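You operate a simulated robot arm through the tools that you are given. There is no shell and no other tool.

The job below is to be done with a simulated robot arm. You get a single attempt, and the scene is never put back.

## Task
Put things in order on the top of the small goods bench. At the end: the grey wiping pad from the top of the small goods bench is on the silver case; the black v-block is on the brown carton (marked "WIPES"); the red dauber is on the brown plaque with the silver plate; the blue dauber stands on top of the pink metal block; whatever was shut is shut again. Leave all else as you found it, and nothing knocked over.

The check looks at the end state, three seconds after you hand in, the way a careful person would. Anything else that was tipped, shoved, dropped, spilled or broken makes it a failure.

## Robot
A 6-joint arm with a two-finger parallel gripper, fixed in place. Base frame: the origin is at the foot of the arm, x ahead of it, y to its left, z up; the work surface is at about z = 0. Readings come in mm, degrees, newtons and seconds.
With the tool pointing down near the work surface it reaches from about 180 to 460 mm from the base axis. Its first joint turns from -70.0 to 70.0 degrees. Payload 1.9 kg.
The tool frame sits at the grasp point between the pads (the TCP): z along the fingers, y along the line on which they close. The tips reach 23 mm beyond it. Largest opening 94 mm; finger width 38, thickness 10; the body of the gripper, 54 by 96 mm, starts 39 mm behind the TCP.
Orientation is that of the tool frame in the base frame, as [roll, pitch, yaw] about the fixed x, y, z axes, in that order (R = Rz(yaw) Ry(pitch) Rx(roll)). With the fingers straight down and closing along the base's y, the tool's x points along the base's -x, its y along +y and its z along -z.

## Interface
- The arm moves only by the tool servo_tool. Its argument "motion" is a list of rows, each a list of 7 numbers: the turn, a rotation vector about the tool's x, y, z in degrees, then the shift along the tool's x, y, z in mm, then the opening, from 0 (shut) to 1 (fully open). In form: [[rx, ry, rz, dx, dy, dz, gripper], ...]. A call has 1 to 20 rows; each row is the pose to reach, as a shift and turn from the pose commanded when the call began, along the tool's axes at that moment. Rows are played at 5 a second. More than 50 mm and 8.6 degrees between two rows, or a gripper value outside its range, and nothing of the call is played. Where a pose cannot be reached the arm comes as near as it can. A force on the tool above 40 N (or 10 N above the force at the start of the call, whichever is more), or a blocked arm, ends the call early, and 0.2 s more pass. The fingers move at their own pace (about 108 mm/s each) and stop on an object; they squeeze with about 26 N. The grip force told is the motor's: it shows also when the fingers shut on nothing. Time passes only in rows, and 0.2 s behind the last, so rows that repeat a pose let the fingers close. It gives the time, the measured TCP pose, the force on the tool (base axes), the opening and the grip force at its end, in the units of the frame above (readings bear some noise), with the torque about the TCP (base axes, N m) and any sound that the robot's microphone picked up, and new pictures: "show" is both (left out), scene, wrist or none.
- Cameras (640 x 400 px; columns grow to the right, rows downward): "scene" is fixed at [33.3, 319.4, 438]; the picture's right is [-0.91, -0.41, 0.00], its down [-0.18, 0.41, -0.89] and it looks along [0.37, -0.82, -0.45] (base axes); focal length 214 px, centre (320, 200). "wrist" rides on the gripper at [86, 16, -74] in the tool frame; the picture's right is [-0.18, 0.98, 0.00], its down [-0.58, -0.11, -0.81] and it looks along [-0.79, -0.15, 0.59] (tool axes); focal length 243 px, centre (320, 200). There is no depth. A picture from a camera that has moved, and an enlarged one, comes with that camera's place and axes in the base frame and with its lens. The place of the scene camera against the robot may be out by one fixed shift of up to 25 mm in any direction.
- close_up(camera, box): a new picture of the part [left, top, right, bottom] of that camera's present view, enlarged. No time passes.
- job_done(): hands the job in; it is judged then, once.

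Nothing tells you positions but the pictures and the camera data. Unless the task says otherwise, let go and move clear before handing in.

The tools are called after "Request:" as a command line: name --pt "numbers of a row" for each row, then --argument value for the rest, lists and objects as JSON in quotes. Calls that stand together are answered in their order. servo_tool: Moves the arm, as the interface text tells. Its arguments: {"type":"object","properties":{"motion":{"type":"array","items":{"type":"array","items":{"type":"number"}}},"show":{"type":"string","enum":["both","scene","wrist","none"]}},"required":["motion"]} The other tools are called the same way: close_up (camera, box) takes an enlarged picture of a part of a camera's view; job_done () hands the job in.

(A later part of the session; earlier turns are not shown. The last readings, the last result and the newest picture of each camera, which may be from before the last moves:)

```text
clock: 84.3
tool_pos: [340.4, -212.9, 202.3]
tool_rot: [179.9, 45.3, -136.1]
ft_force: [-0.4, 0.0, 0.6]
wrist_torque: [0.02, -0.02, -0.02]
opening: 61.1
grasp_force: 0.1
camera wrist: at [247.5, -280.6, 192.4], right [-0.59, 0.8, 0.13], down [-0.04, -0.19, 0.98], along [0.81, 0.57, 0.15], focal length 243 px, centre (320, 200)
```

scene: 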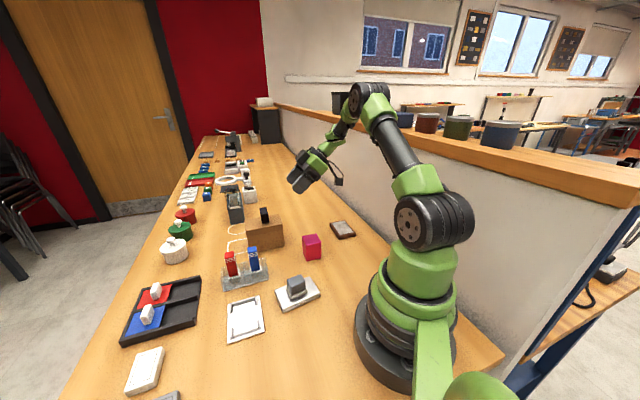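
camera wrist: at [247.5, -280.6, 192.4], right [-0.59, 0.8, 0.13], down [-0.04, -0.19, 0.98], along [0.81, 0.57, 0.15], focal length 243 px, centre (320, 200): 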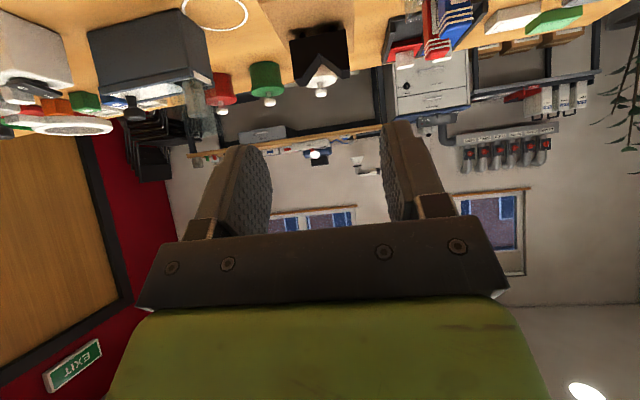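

Request:
close_up --camera "scene" --box '[225, 195, 305, 260]'

Request:
close_up --camera "wrist" --box '[270, 0, 370, 100]'

Request:
close_up --camera "scene" --box '[210, 200, 380, 320]'

```text
6.15 times, centred on (265, 228) of scene
camera zoom: at [33.3, 319.4, 438.0], right [-0.91, -0.41, 0.0], down [-0.18, 0.41, -0.89], along [0.37, -0.82, -0.45], focal length 1320 px, centre (658, 31)
```

zoom: 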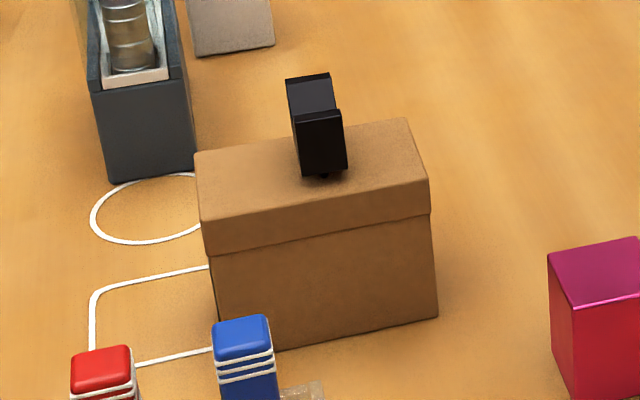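

```text
4.00 times, centred on (320, 50) of wrist
camera zoom: at [247.5, -280.6, 192.4], right [-0.59, 0.8, 0.13], down [-0.04, -0.19, 0.98], along [0.81, 0.57, 0.15], focal length 970 px, centre (320, 800)
```

zoom: 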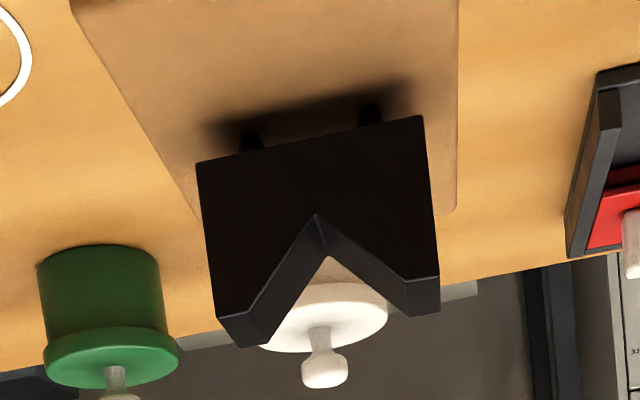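

```text
3.33 times, centred on (295, 260) of scene
camera zoom: at [33.3, 319.4, 438.0], right [-0.91, -0.41, 0.0], down [-0.18, 0.41, -0.89], along [0.37, -0.82, -0.45], focal length 715 px, centre (403, 0)
```

zoom: 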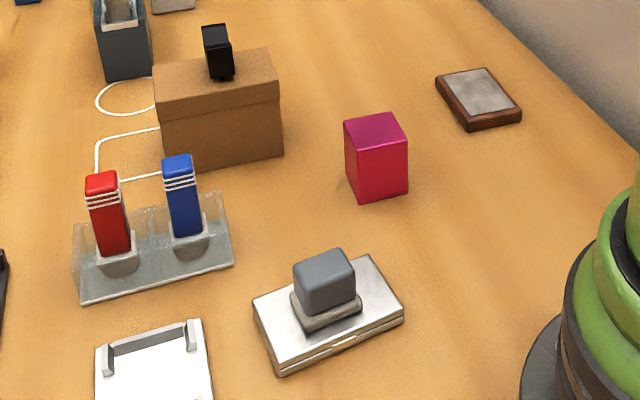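

The v-block now stands securely upright on the carton, and everything else is in order. Next I level the tool and go look at the daubers.

Request:
servo_tool --pt "0 3 0 0 0 -2 0.65" --pt "0 10 0 0 0 -5 0.8" --pt "0 18 0 0 0 -8 0.9" --pt "0 26 0 0 0 -11 1" --pt "0 34 0 0 0 -14 1" --pt "0 41 0 0 0 -15 1" --pt "0 45.35 0 0 0 -15 1" --pt "0 45.35 0 0 0 -15 1" --show "none"

```text
clock: 86.1
tool_pos: [333.2, -221.5, 214.8]
tool_rot: [180.0, -0.1, -136.1]
ft_force: [0.5, -1.1, -0.3]
wrist_torque: [0.02, 0.02, 0.01]
opening: 94.1
grasp_force: 0.1
```

Request:
servo_tool --pt "0 0 1 -2.5 4 0 1" --pt "0 0 4 -10 16 1 1" --pt "0 0 8 -20 32 2 1" --pt "0 0 12.3 -30.5 49 2.5 1" --pt "0 0 16.6 -41.5 66 3 1" --pt "0 0 21 -52 84 4 1" --pt "0 0 25.4 -63 101 5 1" --pt "0 0 29.8 -74 118 6 1" --pt "0 0 34 -84.5 136 6.5 1" --pt "0 0 38.3 -95 152 7 1" --pt "0 0 42 -104 166 8 1" --pt "0 0 43.6 -108 173 8 1" --pt "0 0 43.8 -108.8 174.2 8 1" --pt "0 0 43.8 -108.8 174.2 8 1"

```text
clock: 89.1
tool_pos: [273.9, -60.5, 188.8]
tool_rot: [177.5, 0.5, -177.8]
ft_force: [0.4, -0.1, 0.1]
wrist_torque: [-0.02, -0.04, 0.0]
opening: 94.0
grasp_force: 0.1
out of reach, approached as far as the arm can: row 9, 10, 11, 12, 13, 14
camera wrist: at [187.3, -51.1, 262.5], right [0.15, 0.99, 0.05], down [0.58, -0.12, 0.81], along [0.8, -0.09, -0.59], focal length 243 px, centre (320, 200)
```

scene: 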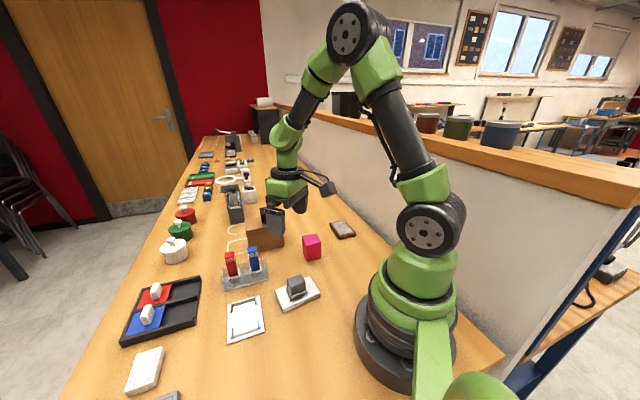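
wrist: 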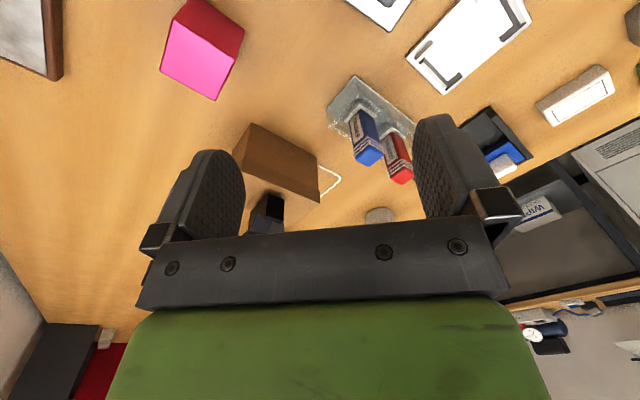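

The wrist is in a different winding now and hit a limit, so I'll stay with headings near 45°. From this view I first zoom on the holder to refine the daubers' places.

Request:
close_up --camera "wrist" --box '[320, 60, 420, 200]'

Request:
close_up --camera "wrist" --box '[150, 0, 260, 110]'

Request:
close_up --camera "scene" --box '[210, 240, 280, 300]'

```text
2.86 times, centred on (370, 130) of wrist
camera zoom: at [187.3, -51.1, 262.5], right [0.15, 0.99, 0.05], down [0.58, -0.12, 0.81], along [0.8, -0.09, -0.59], focal length 693 px, centre (177, 400)
```

zoom: 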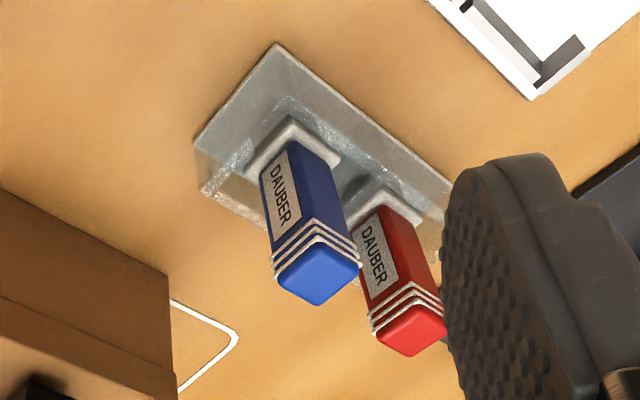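

```text
3.64 times, centred on (205, 55) of wrist
camera zoom: at [187.3, -51.1, 262.5], right [0.15, 0.99, 0.05], down [0.58, -0.12, 0.81], along [0.8, -0.09, -0.59], focal length 882 px, centre (738, 727)
```

zoom: 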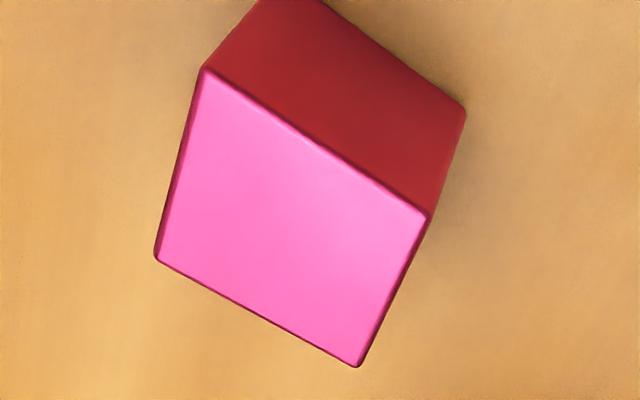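

```text
6.67 times, centred on (245, 270) of scene
camera zoom: at [33.3, 319.4, 438.0], right [-0.91, -0.41, 0.0], down [-0.18, 0.41, -0.89], along [0.37, -0.82, -0.45], focal length 1430 px, centre (820, -267)
```

zoom: 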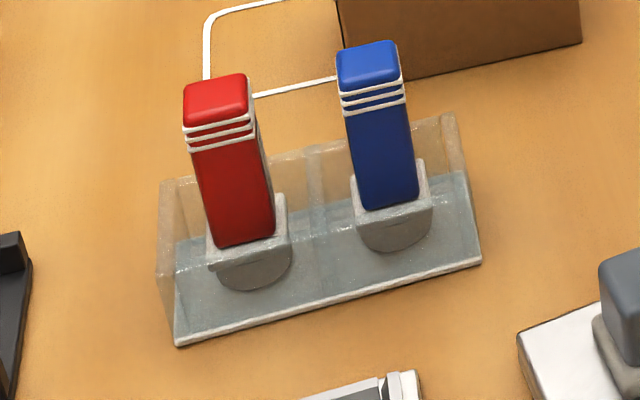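

The red dauber stands at about (398,19) and the blue at about (361,-18), tops near z = 90. I turn to the 45° heading first at this height.

Request:
servo_tool --pt "0 0 -6 0 0 0 1" --pt "0 0 -13 0 0 0 1" --pt "0 0 -20 0 0 0 1" --pt "0 0 -27 0 0 0 1" --pt "0 0 -34 0 0 0 1" --pt "0 0 -40 0 0 0 1" --pt "0 0 -45 0 0 0 1" --pt "0 0 -45 0 0 0 1" --pt "0 0 -45 0 0 0 1"

```text
clock: 91.1
tool_pos: [274.4, -59.7, 190.4]
tool_rot: [178.4, 2.2, -132.8]
ft_force: [-1.2, 0.3, -0.3]
wrist_torque: [0.02, 0.01, 0.03]
opening: 94.1
grasp_force: 0.1
camera wrist: at [204.4, -115.7, 260.5], right [-0.6, 0.8, 0.03], down [0.47, 0.32, 0.83], along [0.65, 0.51, -0.56], focal length 243 px, centre (320, 200)
```

scene: 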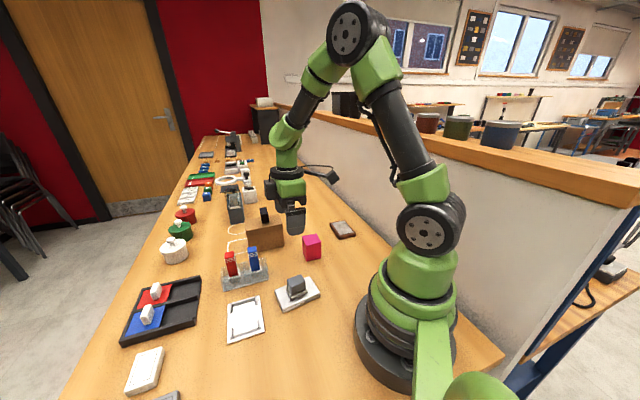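
wrist: 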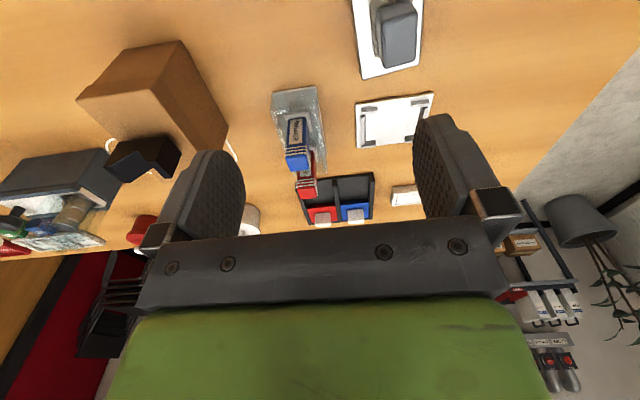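

The tool is about 2.7° off vertical after that limit; I straighten it while moving to hover over the red dauber.

Request:
servo_tool --pt "0.3 0.4 0.4 -3 -1 0 0.8" --pt "0.7 1 1 -14 -4 2 0.8" --pt "1.1 1.5 1.5 -30 -8 6 0.7" --pt "1.6 2.2 2.2 -48 -13 12 0.7" --pt "1.6 2.2 2.2 -66 -18 18 0.7" --pt "1.6 2.2 2.2 -84 -23 25 0.7" --pt "1.6 2.2 2.2 -102 -28 32 0.7" --pt "1.6 2.2 2.2 -120 -33 38 0.7" --pt "1.6 2.2 2.2 -133 -36.5 43 0.7" --pt "1.6 2.2 2.2 -139 -38 44.4 0.7" --pt "1.6 2.2 2.2 -140.6 -38.5 44.4 0.7" --pt "1.6 2.2 2.2 -140.6 -38.5 44.4 0.7"

```text
clock: 93.7
tool_pos: [399.9, 19.5, 148.9]
tool_rot: [-179.9, 0.0, -135.0]
ft_force: [-0.7, 0.1, 0.0]
wrist_torque: [0.01, -0.03, 0.03]
opening: 65.5
grasp_force: 0.0
out of reach, approached as far as the arm can: row 2, 3, 4, 5, 6, 7
camera wrist: at [327.2, -30.1, 222.7], right [-0.57, 0.82, 0.0], down [0.49, 0.34, 0.81], along [0.67, 0.46, -0.59], focal length 243 px, centre (320, 200)
```

scene: 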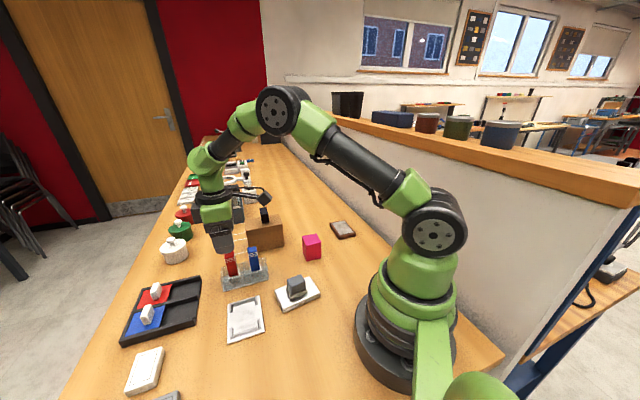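
wrist: 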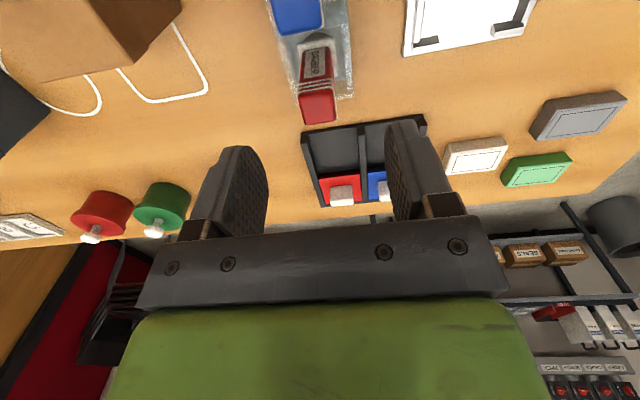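

Now I'm level over the red dauber. I zoom to check the centring.

Request:
close_up --camera "wrist" --box '[260, 0, 380, 135]'

Request:
close_up --camera "scene" --box '[190, 200, 290, 300]'

```text
2.96 times, centred on (320, 68) of wrist
camera zoom: at [327.2, -30.1, 222.7], right [-0.57, 0.82, 0.0], down [0.49, 0.34, 0.81], along [0.67, 0.46, -0.59], focal length 719 px, centre (320, 593)
```

zoom: 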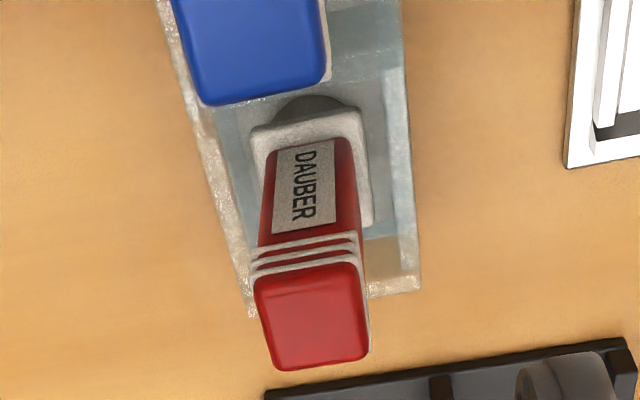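

```text
4.00 times, centred on (240, 250) of scene
camera zoom: at [33.3, 319.4, 438.0], right [-0.91, -0.41, 0.0], down [-0.18, 0.41, -0.89], along [0.37, -0.82, -0.45], focal length 858 px, centre (640, 0)
```

zoom: 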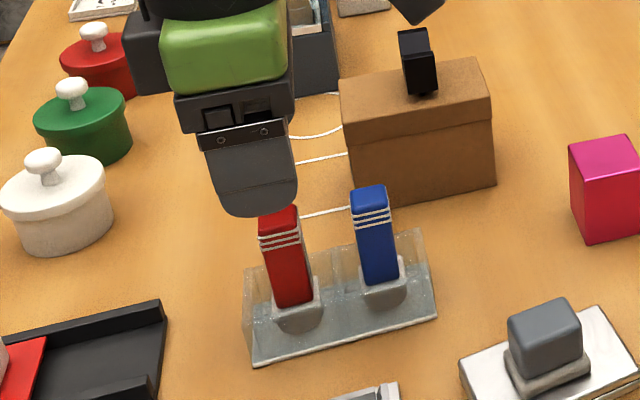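

The red dauber's axis is about 2 mm from the tool axis. I correct and lower so that the tips stay above the holder's walls (tips at about z = 47).

Request:
servo_tool --pt "0 0 0 0.3 -0.6 5 0.65" --pt "0 0 0 0.7 -1.2 15 0.62" --pt "0 0 0 1 -1.7 28 0.6" --pt "0 0 0 1 -1.7 42 0.55" --pt "0 0 0 1 -1.7 56 0.5" --pt "0 0 0 1 -1.7 68 0.5" --pt "0 0 0 1 -1.7 76 0.5" --pt "0 0 0 1 -1.7 79 0.5" --pt "0 0 0 1 -1.7 79 0.5"

```text
clock: 95.7
tool_pos: [409.4, 19.1, 76.5]
tool_rot: [179.2, 0.4, -134.9]
ft_force: [0.1, 0.1, 0.2]
wrist_torque: [-0.01, -0.01, 0.01]
opening: 47.2
grasp_force: 0.1
out of reach, approached as far as the arm can: row 5, 6, 7, 8, 9
camera wrist: at [338.9, -32.6, 149.8], right [-0.57, 0.82, 0.02], down [0.49, 0.32, 0.81], along [0.66, 0.46, -0.59], focal length 243 px, centre (320, 200)
```

scene: 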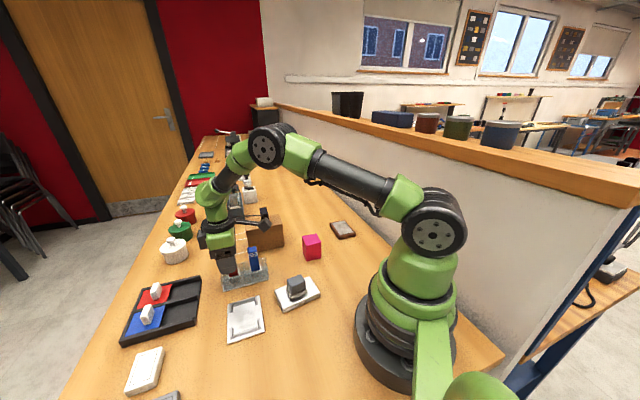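
wrist: 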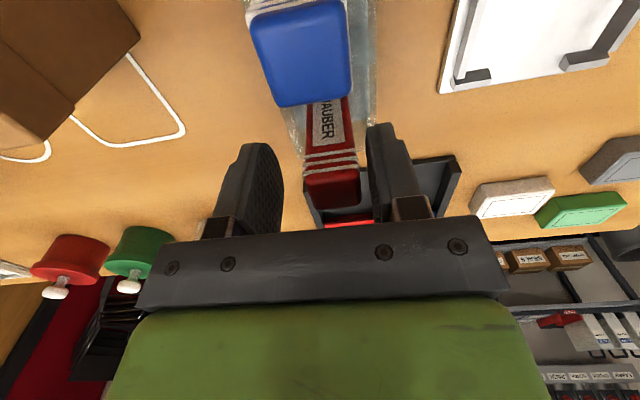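

The wrist is in an awkward winding that blocks low poses here, so I'll not grip yet. I rise clear and unwind by retracing the earlier tilt path in open space.

Request:
servo_tool --pt "0 0 0 0 0 -3 0.6" --pt "0 0 0 0 0 -12 0.6" --pt "0 0 0 0 0 -26 0.6" --pt "0 0 0 0 0 -44 0.6" --pt "0 0 0 0 0 -64 0.6" --pt "0 0 0 0 0 -86 0.6" --pt "0 0 0 0 0 -108 0.6" --pt "0 0 0 0 0 -128 0.6" --pt "0 0 0 0 0 -142 0.6" --pt "0 0 0 0 0 -148 0.6" --pt "0 0 0 0 0 -148 0.6"

```text
clock: 98.1
tool_pos: [409.5, 18.3, 224.7]
tool_rot: [-179.9, 0.1, -134.9]
ft_force: [0.3, 0.4, -0.3]
wrist_torque: [-0.01, 0.0, 0.0]
opening: 56.1
grasp_force: 0.1
camera wrist: at [337.7, -31.5, 298.7], right [-0.57, 0.82, 0.0], down [0.49, 0.34, 0.81], along [0.67, 0.46, -0.59], focal length 243 px, centre (320, 200)
```

scene: 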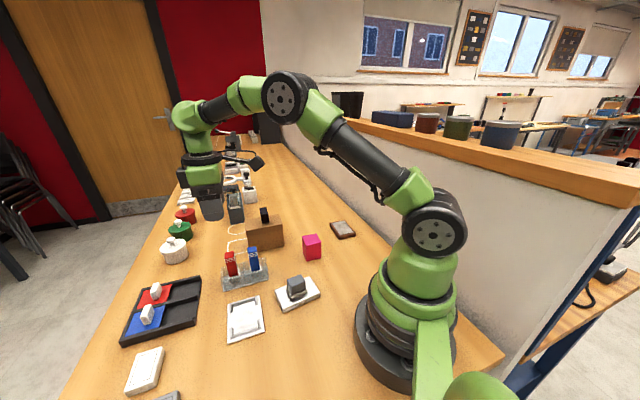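
wrist: 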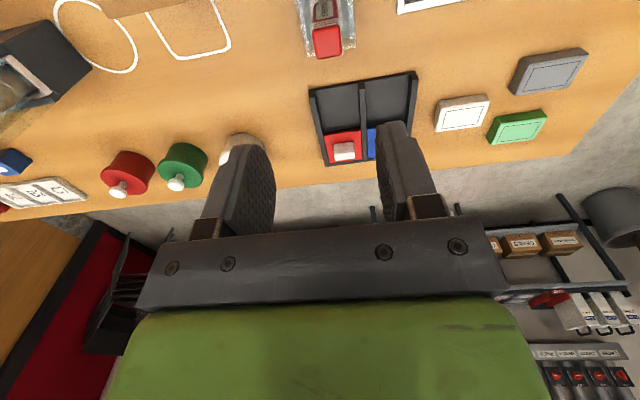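

Request:
servo_tool --pt "0 0 0.3 5 -2 0 0.6" --pt "0 0 1 18 -7 1 0.6" --pt "0 0 2 40 -15 1 0.6" --pt "0 0 3 63 -23 2 0.6" --pt "0 0 4.2 87 -32 3 0.6" --pt "0 0 5.4 111 -41 3 0.6" --pt "0 0 6.6 135 -50 4 0.6" --pt "0 0 7.8 159 -59 5 0.6" --pt "0 0 9 183 -67 5 0.6" --pt "0 0 10.2 207 -76 6 0.6" --pt "0 0 11.4 231 -85 7 0.6" --pt "0 0 12.6 255 -94 8 0.6" --pt "0 0 13.8 279 -103 9 0.6" --pt "0 0 14.9 301 -111 9 0.6" --pt "0 0 15.6 318 -117 10 0.6" --pt "0 0 16 326 -120 10 0.6" --pt "0 0 16 328 -120.8 10 0.6" --pt "0 0 16 328 -120.8 10 0.6"

```text
clock: 101.9
tool_pos: [263.6, -300.2, 215.7]
tool_rot: [-179.9, 0.0, -151.0]
ft_force: [-0.3, -0.3, 0.6]
wrist_torque: [-0.01, 0.01, 0.04]
opening: 56.5
grasp_force: 0.0
camera wrist: at [180.4, -327.7, 289.4], right [-0.32, 0.95, 0.0], down [0.56, 0.19, 0.81], along [0.77, 0.25, -0.59], focal length 243 px, centre (320, 200)
```

scene: 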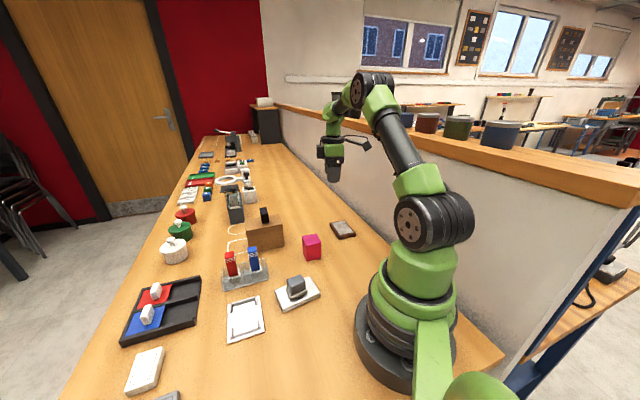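
wrist: 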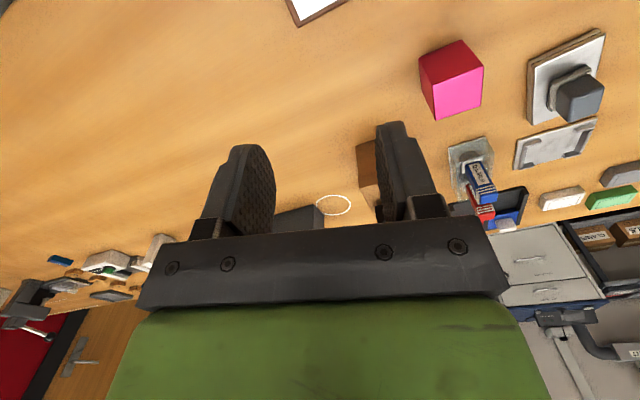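

The pose is reached well. I tilt outward at this heading and move forward in the open area (over the plaque side, high up).

Request:
servo_tool --pt "0 -4 0 -5 0 1 0.6" --pt "0 -9 0 -13 0 3 0.6" --pt "0 -14 0 -23 0 6 0.6" --pt "0 -19 0 -34 0 10 0.6" --pt "0 -24 0 -45 0 13 0.6" --pt "0 -29 0 -56 0 17 0.6" --pt "0 -34 0 -68 0 21 0.6" --pt "0 -39 0 -80 0 25 0.6" --pt "0 -43 0 -90 0 28 0.6" --pt "0 -45.4 0 -95.8 -0.5 29 0.6" --pt "0 -45.4 0 -95.8 -0.5 29 0.6"

```text
clock: 104.3
tool_pos: [349.6, -253.4, 186.5]
tool_rot: [-179.9, 45.5, -150.8]
ft_force: [0.0, -0.3, 0.0]
wrist_torque: [-0.01, 0.01, 0.01]
opening: 56.3
grasp_force: 0.1
camera wrist: at [241.9, -293.6, 175.8], right [-0.36, 0.92, 0.13], down [-0.09, -0.18, 0.98], along [0.93, 0.35, 0.15], focal length 243 px, centre (320, 200)
```

scene: 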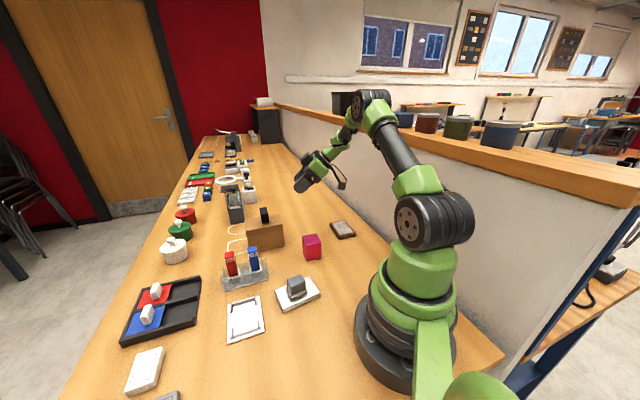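
wrist: 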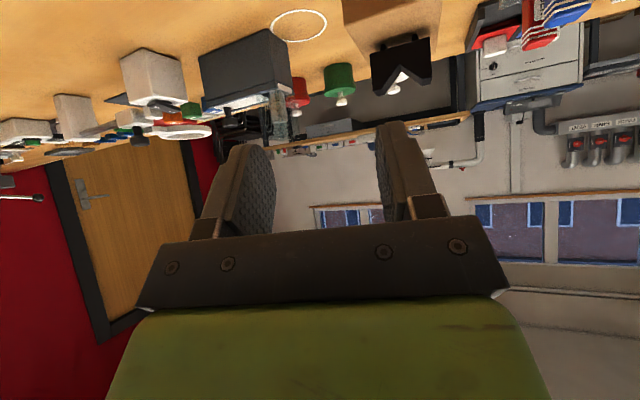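

Now I swing the heading back toward radial, the reverse of before.

Request:
servo_tool --pt "1.4 0 1.4 -0.3 0.5 0.5 0.6" --pt "5 0 5 -1 2 1.7 0.6" --pt "10 0 9.9 -1.8 3.8 3.4 0.6" --pt "15 0 14.8 -2.7 5.7 5 0.6" --pt "20.3 0 20.1 -3.6 7.7 6.9 0.6" --pt "25.6 0 25.3 -4.6 9.7 8.7 0.6" --pt "30.9 0 30.6 -5.5 11.7 10.5 0.6" --pt "36 0 35.6 -6.4 13.7 12.2 0.6" --pt "40.5 0 40 -7.2 15.4 13.7 0.6" --pt "44.2 0 43.7 -7.9 16.8 15 0.6" --pt "45.5 0 45 -8.1 17.3 15.4 0.6" --pt "45.5 0 45 -8.1 17.3 15.4 0.6"

```text
clock: 106.9
tool_pos: [353.5, -229.0, 180.6]
tool_rot: [179.9, 45.4, 145.0]
ft_force: [-0.2, -0.1, 0.0]
wrist_torque: [0.01, -0.03, 0.01]
opening: 56.4
grasp_force: 0.1
camera wrist: at [270.5, -150.6, 170.1], right [0.67, 0.73, 0.13], down [-0.2, 0.01, 0.98], along [0.72, -0.68, 0.15], focal length 243 px, centre (320, 200)
```

scene: 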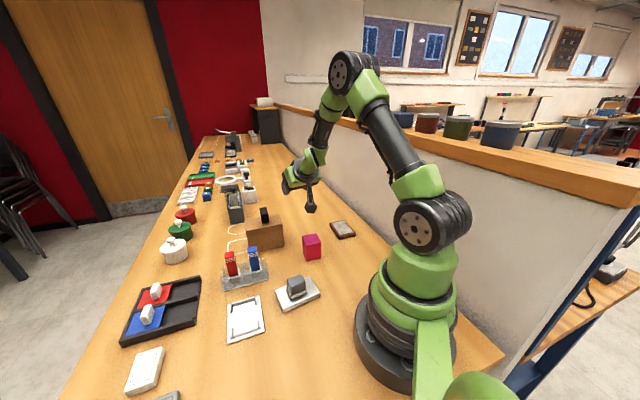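
wrist: 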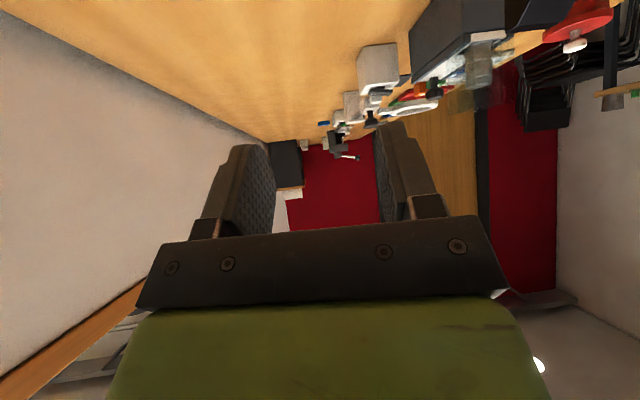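

This heading is now reached exactly. I tilt straight back to vertical radially, then test whether close-in poses are reachable again.

Request:
servo_tool --pt "0 3 0 0 0 0 0.6" --pt "0 9 0 0 0 0 0.6" --pt "0 15 0 0 0 0 0.6" --pt "0 21 0 0 0 0 0.6" --pt "0 27 0 0 0 0 0.6" --pt "0 33 0 0 0 0 0.6" --pt "0 39 0 0 0 0 0.6" --pt "0 43 0 0 0 0 0.6" --pt "0 45.4 0 0 0 0 0.6" --pt "0 45.4 0 0 0 0 0.6"

```text
clock: 109.1
tool_pos: [354.9, -229.6, 181.9]
tool_rot: [179.9, 0.0, 145.1]
ft_force: [0.3, -0.4, -0.5]
wrist_torque: [-0.02, -0.01, 0.02]
opening: 56.3
grasp_force: 0.0
out of reach, approached as far as the arm can: row 3
camera wrist: at [293.2, -167.2, 254.7], right [0.71, 0.7, 0.0], down [0.41, -0.42, 0.81], along [0.56, -0.57, -0.59], focal length 243 px, centre (320, 200)
```

scene: 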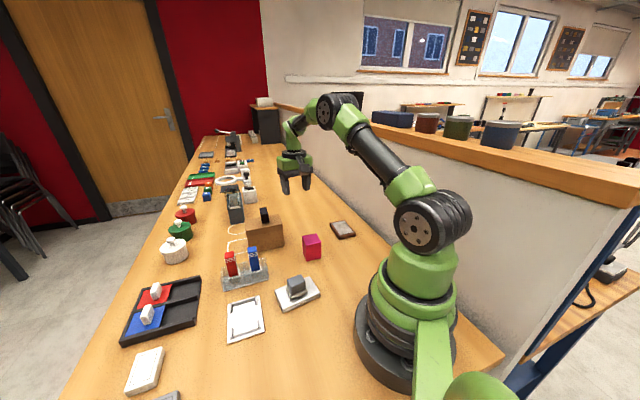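
wrist: 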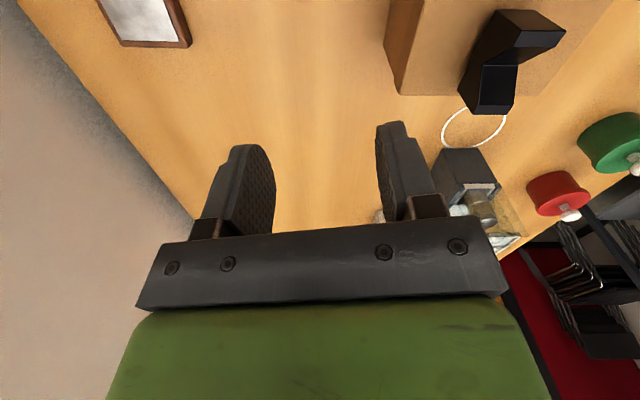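

Request:
servo_tool --pt "0 0 -0.5 3 1.5 0 0.6" --pt "0 0 -3 14 7 -1 0.6" --pt "0 0 -6 29 15 -2 0.6" --pt "0 0 -10 46 23 -3 0.6" --pt "0 0 -14 63 32 -4 0.6" --pt "0 0 -18 81 41 -4 0.6" --pt "0 0 -22 99 50 -5 0.6" --pt "0 0 -26 117 59 -6 0.6" --pt "0 0 -29.5 134 68 -7 0.6" --pt "0 0 -32.5 149 76 -8 0.6" --pt "0 0 -34.5 158 81 -8 0.6" --pt "0 0 -35 161.4 82.3 -8 0.6" --pt "0 0 -35 161.4 82.3 -8 0.6"

```text
clock: 111.9
tool_pos: [267.9, -70.8, 188.4]
tool_rot: [180.0, 0.1, -180.0]
ft_force: [-0.2, 0.0, -0.5]
wrist_torque: [0.02, 0.01, 0.0]
opening: 56.4
grasp_force: 0.1
camera wrist: at [182.3, -54.4, 262.3], right [0.18, 0.98, 0.0], down [0.58, -0.11, 0.81], along [0.79, -0.15, -0.59], focal length 243 px, centre (320, 200)
```

scene: 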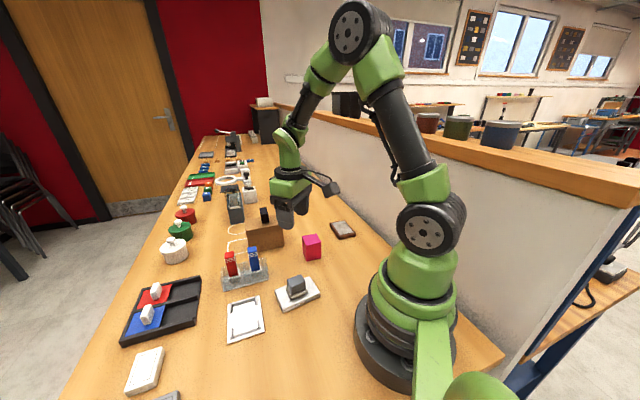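
wrist: 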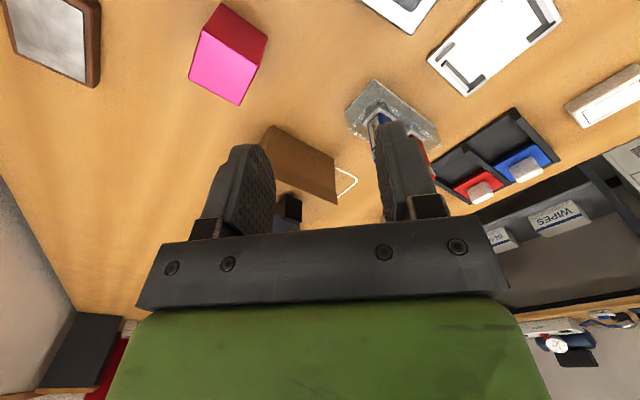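

The wrist is back in its normal winding. I return to hover over the red dauber at the 45° heading.

Request:
servo_tool --pt "0 0 -1 -3 2 0 0.6" --pt "0 0 -5 -14 9 1 0.6" --pt "0 0 -10 -29 19 3 0.6" --pt "0 0 -16 -46 31 7 0.6" --pt "0 0 -22 -63 42 12 0.6" --pt "0 0 -28 -80 53 18 0.6" --pt "0 0 -34 -97 65 25 0.6" --pt "0 0 -39 -112 75 31 0.6" --pt "0 0 -43 -124 83 36 0.6" --pt "0 0 -45 -130 87 38 0.6" --pt "0 0 -45 -131.7 87.9 38.5 0.6" --pt "0 0 -45 -131.7 87.9 38.5 0.6"

```text
clock: 114.5
tool_pos: [401.2, 17.7, 149.8]
tool_rot: [180.0, 0.1, -135.0]
ft_force: [0.4, -0.5, -0.7]
wrist_torque: [-0.01, -0.04, -0.01]
opening: 56.4
grasp_force: 0.2
camera wrist: at [329.0, -32.1, 223.7], right [-0.57, 0.82, 0.0], down [0.49, 0.33, 0.81], along [0.67, 0.46, -0.59], focal length 243 px, centre (320, 200)
```

scene: 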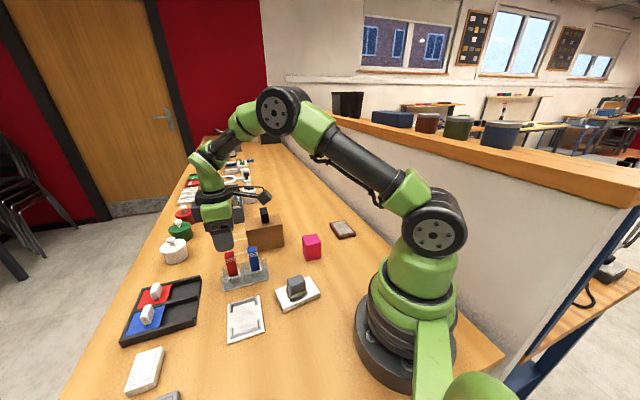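
wrist: 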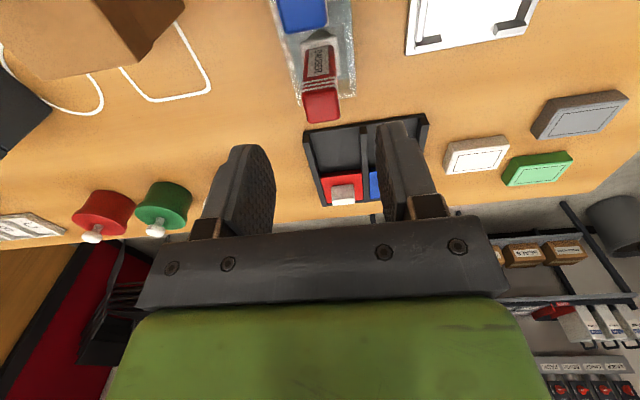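

Request:
close_up --camera "wrist" --box '[260, 0, 380, 135]'

```text
2.96 times, centred on (320, 68) of wrist
camera zoom: at [329.0, -32.1, 223.7], right [-0.57, 0.82, 0.0], down [0.49, 0.33, 0.81], along [0.67, 0.46, -0.59], focal length 719 px, centre (320, 593)
```

zoom: 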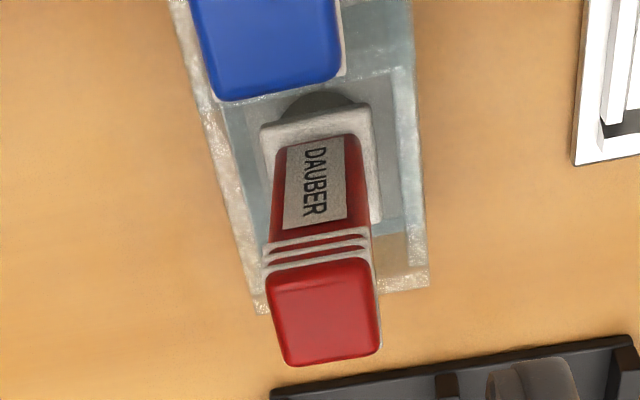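

Request:
servo_tool --pt "0 0 0 0.6 0.4 5 0.6" --pt "0 0 0 1.2 0.9 15 0.6" --pt "0 0 0 1.8 1.3 28 0.6" --pt "0 0 0 1.8 1.3 42 0.55" --pt "0 0 0 1.8 1.3 56 0.5" --pt "0 0 0 1.8 1.3 68 0.5" --pt "0 0 0 1.8 1.3 76 0.5" --pt "0 0 0 1.8 1.3 79.5 0.5" --pt "0 0 0 1.8 1.3 79.5 0.5"

```text
clock: 116.5
tool_pos: [399.8, 18.1, 70.0]
tool_rot: [-180.0, 0.1, -134.9]
ft_force: [-0.2, -0.6, -0.7]
wrist_torque: [0.0, 0.01, -0.03]
opening: 47.0
grasp_force: 0.1
camera wrist: at [328.1, -32.7, 143.8], right [-0.57, 0.82, 0.0], down [0.49, 0.33, 0.81], along [0.67, 0.46, -0.59], focal length 243 px, centre (320, 200)
```

scene: 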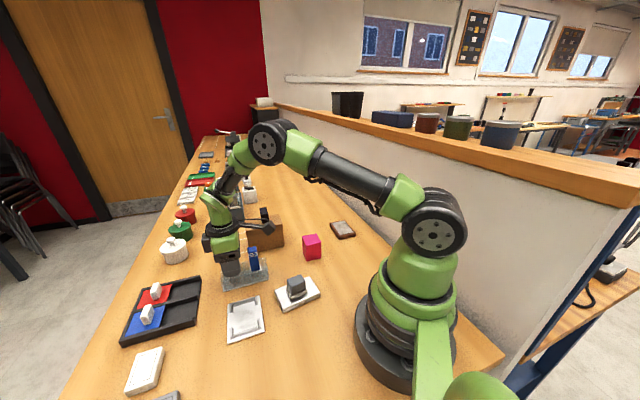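
wrist: 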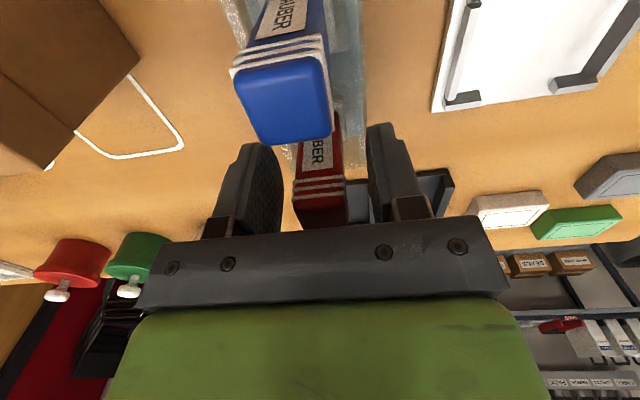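

The red dauber is between the fingers. I close on it.

Request:
servo_tool --pt "0 0 0 0 0 0 0.4" --pt "0 0 0 0 0 0 0.33" --pt "0 0 0 0 0 0 0.28" --pt "0 0 0 0 0 0 0.24" --pt "0 0 0 0 0 0 0.15" --pt "0 0 0 0 0 0 0" --pt "0 0 0 0 0 0 0" --show "both"

```text
clock: 118.1
tool_pos: [399.9, 16.8, 70.7]
tool_rot: [-179.9, 0.1, -134.9]
ft_force: [0.0, 0.4, 0.1]
wrist_torque: [-0.01, 0.0, -0.05]
opening: 21.3
grasp_force: 26.0
camera wrist: at [328.1, -32.7, 143.9], right [-0.57, 0.82, 0.0], down [0.49, 0.33, 0.81], along [0.67, 0.46, -0.59], focal length 243 px, centre (320, 200)
```

scene: 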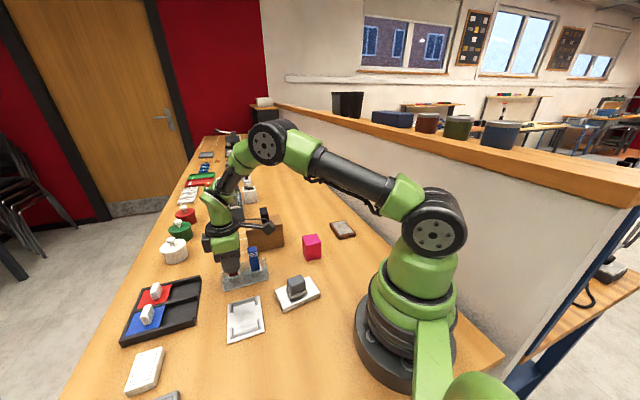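
wrist: 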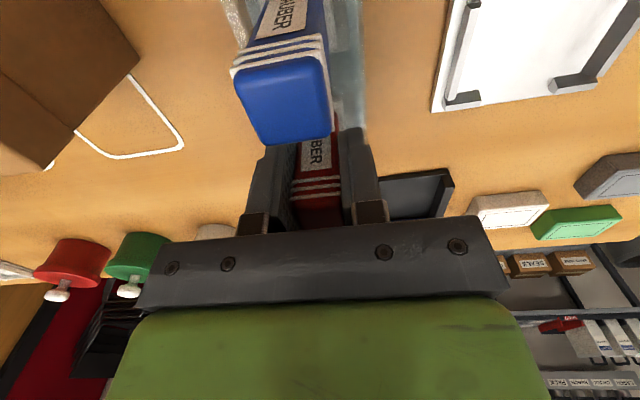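

Held at 21.3 mm. I lift slowly and check what comes along.

Request:
servo_tool --pt "0 0 0 0 0 -2 0" --pt "0 0 0 0 0 -6 0" --pt "0 0 0 0 0 -12 0" --pt "0 0 0 0 0 -20 0" --pt "0 0 0 0 0 -30 0" --pt "0 0 0 0 0 -38 0" --pt "0 0 0 0 0 -40 0"

Request:
close_up --camera "scene" --box '[190, 220, 290, 300]'

```text
clock: 119.7
tool_pos: [397.7, 18.1, 112.4]
tool_rot: [179.9, 0.0, -134.9]
ft_force: [1.1, -0.1, -0.6]
wrist_torque: [0.01, -0.02, 0.0]
opening: 21.2
grasp_force: 26.2
camera wrist: at [325.6, -31.2, 185.1], right [-0.57, 0.82, 0.0], down [0.49, 0.33, 0.81], along [0.67, 0.46, -0.59], focal length 243 px, centre (320, 200)
```

scene: 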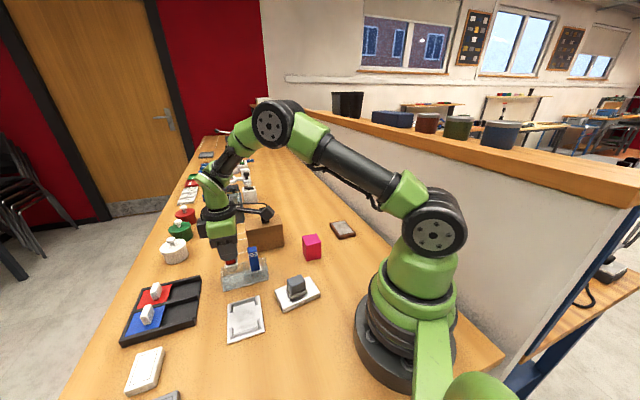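
wrist: 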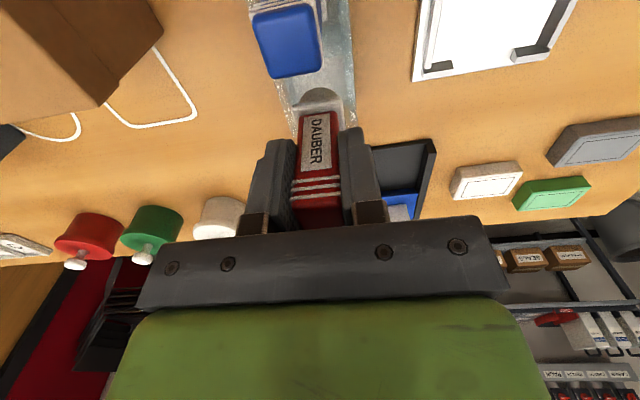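

```text
5.00 times, centred on (240, 260) of scene
camera zoom: at [33.3, 319.4, 438.0], right [-0.91, -0.41, 0.0], down [-0.18, 0.41, -0.89], along [0.37, -0.82, -0.45], focal length 1072 px, centre (720, -100)
```

zoom: 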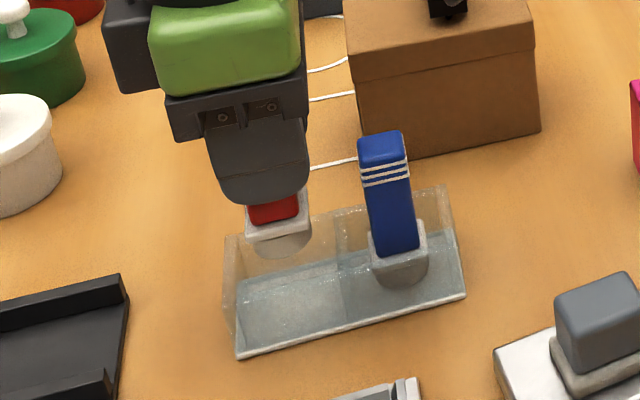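

The collar and a grey foot come along with the dauber. I look closer at the foot's shape.

Request:
close_up --camera "scene" --box '[225, 255, 260, 285]'

Request:
close_up --camera "wrist" --box '[270, 60, 380, 170]'

Request:
servo_tool --pt "0 0 0 0 0 -4 0" --pt "0 0 0 0 0 -14 0" --pt "0 0 0 0 0 -30 0" --pt "0 0 0 0 0 -50 0" --pt "0 0 0 0 0 -72 0" --pt "0 0 0 0 0 -92 0" --pt "0 0 0 0 0 -104 0" --pt "0 0 0 0 0 -108 0" --pt "0 0 0 0 0 -108 0"

Request:
close_up --camera "scene" --box '[180, 190, 280, 290]'

```text
13.33 times, centred on (242, 270) of scene
camera zoom: at [33.3, 319.4, 438.0], right [-0.91, -0.41, 0.0], down [-0.18, 0.41, -0.89], along [0.37, -0.82, -0.45], focal length 2860 px, centre (1353, -733)
```

zoom: 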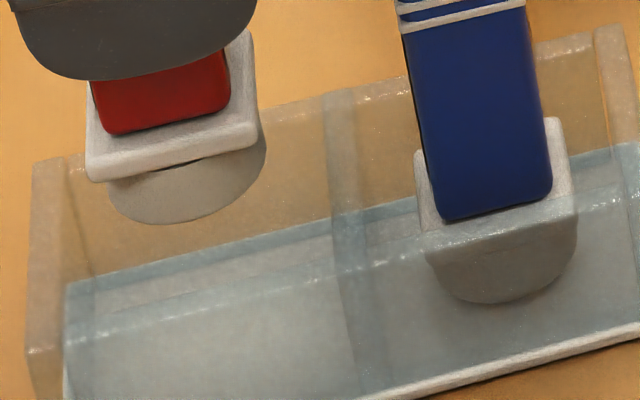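

```text
3.64 times, centred on (325, 115) of wrist
camera zoom: at [325.6, -31.2, 185.1], right [-0.57, 0.82, 0.0], down [0.49, 0.33, 0.81], along [0.67, 0.46, -0.59], focal length 882 px, centre (302, 509)
```

zoom: 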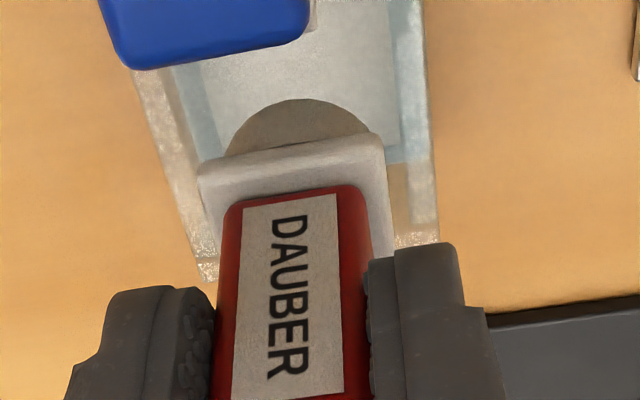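

```text
clock: 121.7
tool_pos: [398.8, 17.9, 219.5]
tool_rot: [-179.9, 0.2, -134.9]
ft_force: [-0.1, -0.3, -0.8]
wrist_torque: [0.0, 0.02, 0.02]
opening: 21.2
grasp_force: 25.0
camera wrist: at [327.3, -32.5, 292.4], right [-0.57, 0.82, 0.0], down [0.49, 0.33, 0.81], along [0.67, 0.46, -0.59], focal length 243 px, centre (320, 200)
```

scene: 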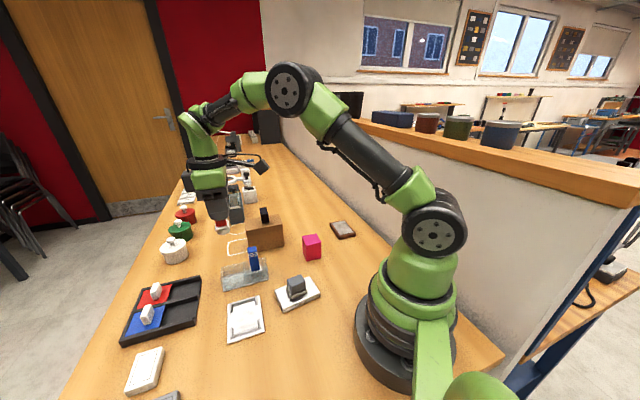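
wrist: 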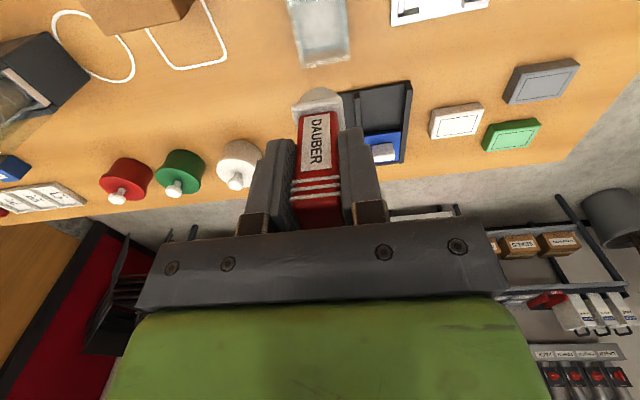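

```text
4.00 times, centred on (230, 240) of scene
camera zoom: at [33.3, 319.4, 438.0], right [-0.91, -0.41, 0.0], down [-0.18, 0.41, -0.89], along [0.37, -0.82, -0.45], focal length 858 px, centre (680, 40)
```

zoom: 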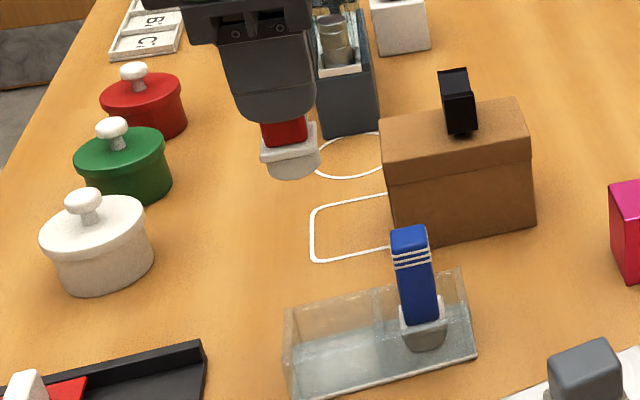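

The foot is a round flat disc, so it can stand. I carry the red dauber high over to the plaque near (224,-308), turning so that the camera stays away from the wall.

Request:
servo_tool --pt "0 0 0.9 3.5 -1.1 0 0" --pt "0 0 3.6 14.2 -4.3 0 0" --pt "0 0 8.1 31.9 -9.6 0 0" --pt "0 0 13.5 53.1 -16 0 0" --pt "0 0 18.9 74.3 -22.4 0 0" --pt "0 0 24.3 95.6 -28.8 0 0" --pt "0 0 29.7 116.8 -35.2 0 0" --pt "0 0 35.1 138.1 -41.7 0 0" --pt "0 0 40.5 159.3 -48.1 0 0" --pt "0 0 45.9 180.5 -54.5 0 0" --pt "0 0 51.3 201.8 -60.9 0 0" --pt "0 0 56.7 223 -67.3 0 0" --pt "0 0 62.1 244.3 -73.7 0 0" --pt "0 0 67.5 265.5 -80.1 0 0" --pt "0 0 72.9 286.7 -86.5 0 0" --pt "0 0 78.3 308 -92.9 0 0" --pt "0 0 83.7 329.2 -99.3 0 0" --pt "0 0 88.2 346.9 -104.7 0 0" --pt "0 0 90 354 -106.8 0 0" --pt "0 0 90 354 -106.8 0 0"

```text
clock: 125.9
tool_pos: [223.9, -307.7, 219.5]
tool_rot: [180.0, 0.0, 135.0]
ft_force: [0.8, -0.3, 0.4]
wrist_torque: [0.0, -0.02, 0.0]
opening: 21.1
grasp_force: 26.3
camera wrist: at [175.2, -234.6, 293.0], right [0.83, 0.56, 0.0], down [0.33, -0.49, 0.81], along [0.46, -0.67, -0.59], focal length 243 px, centre (320, 200)
```

scene: 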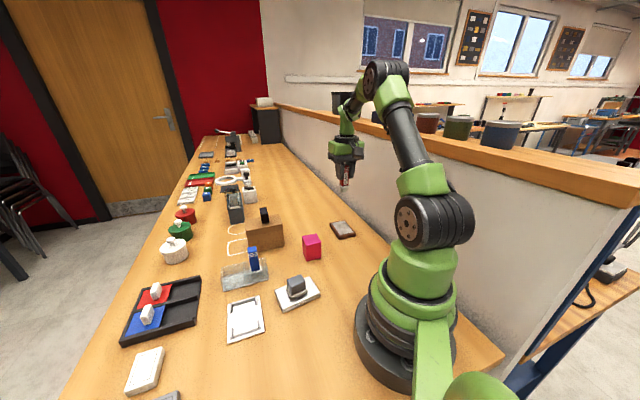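
wrist: 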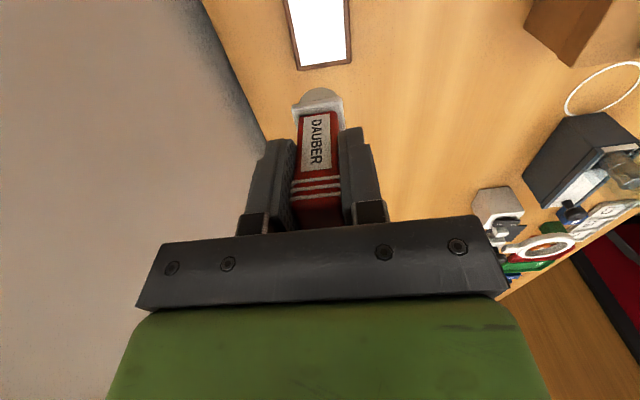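

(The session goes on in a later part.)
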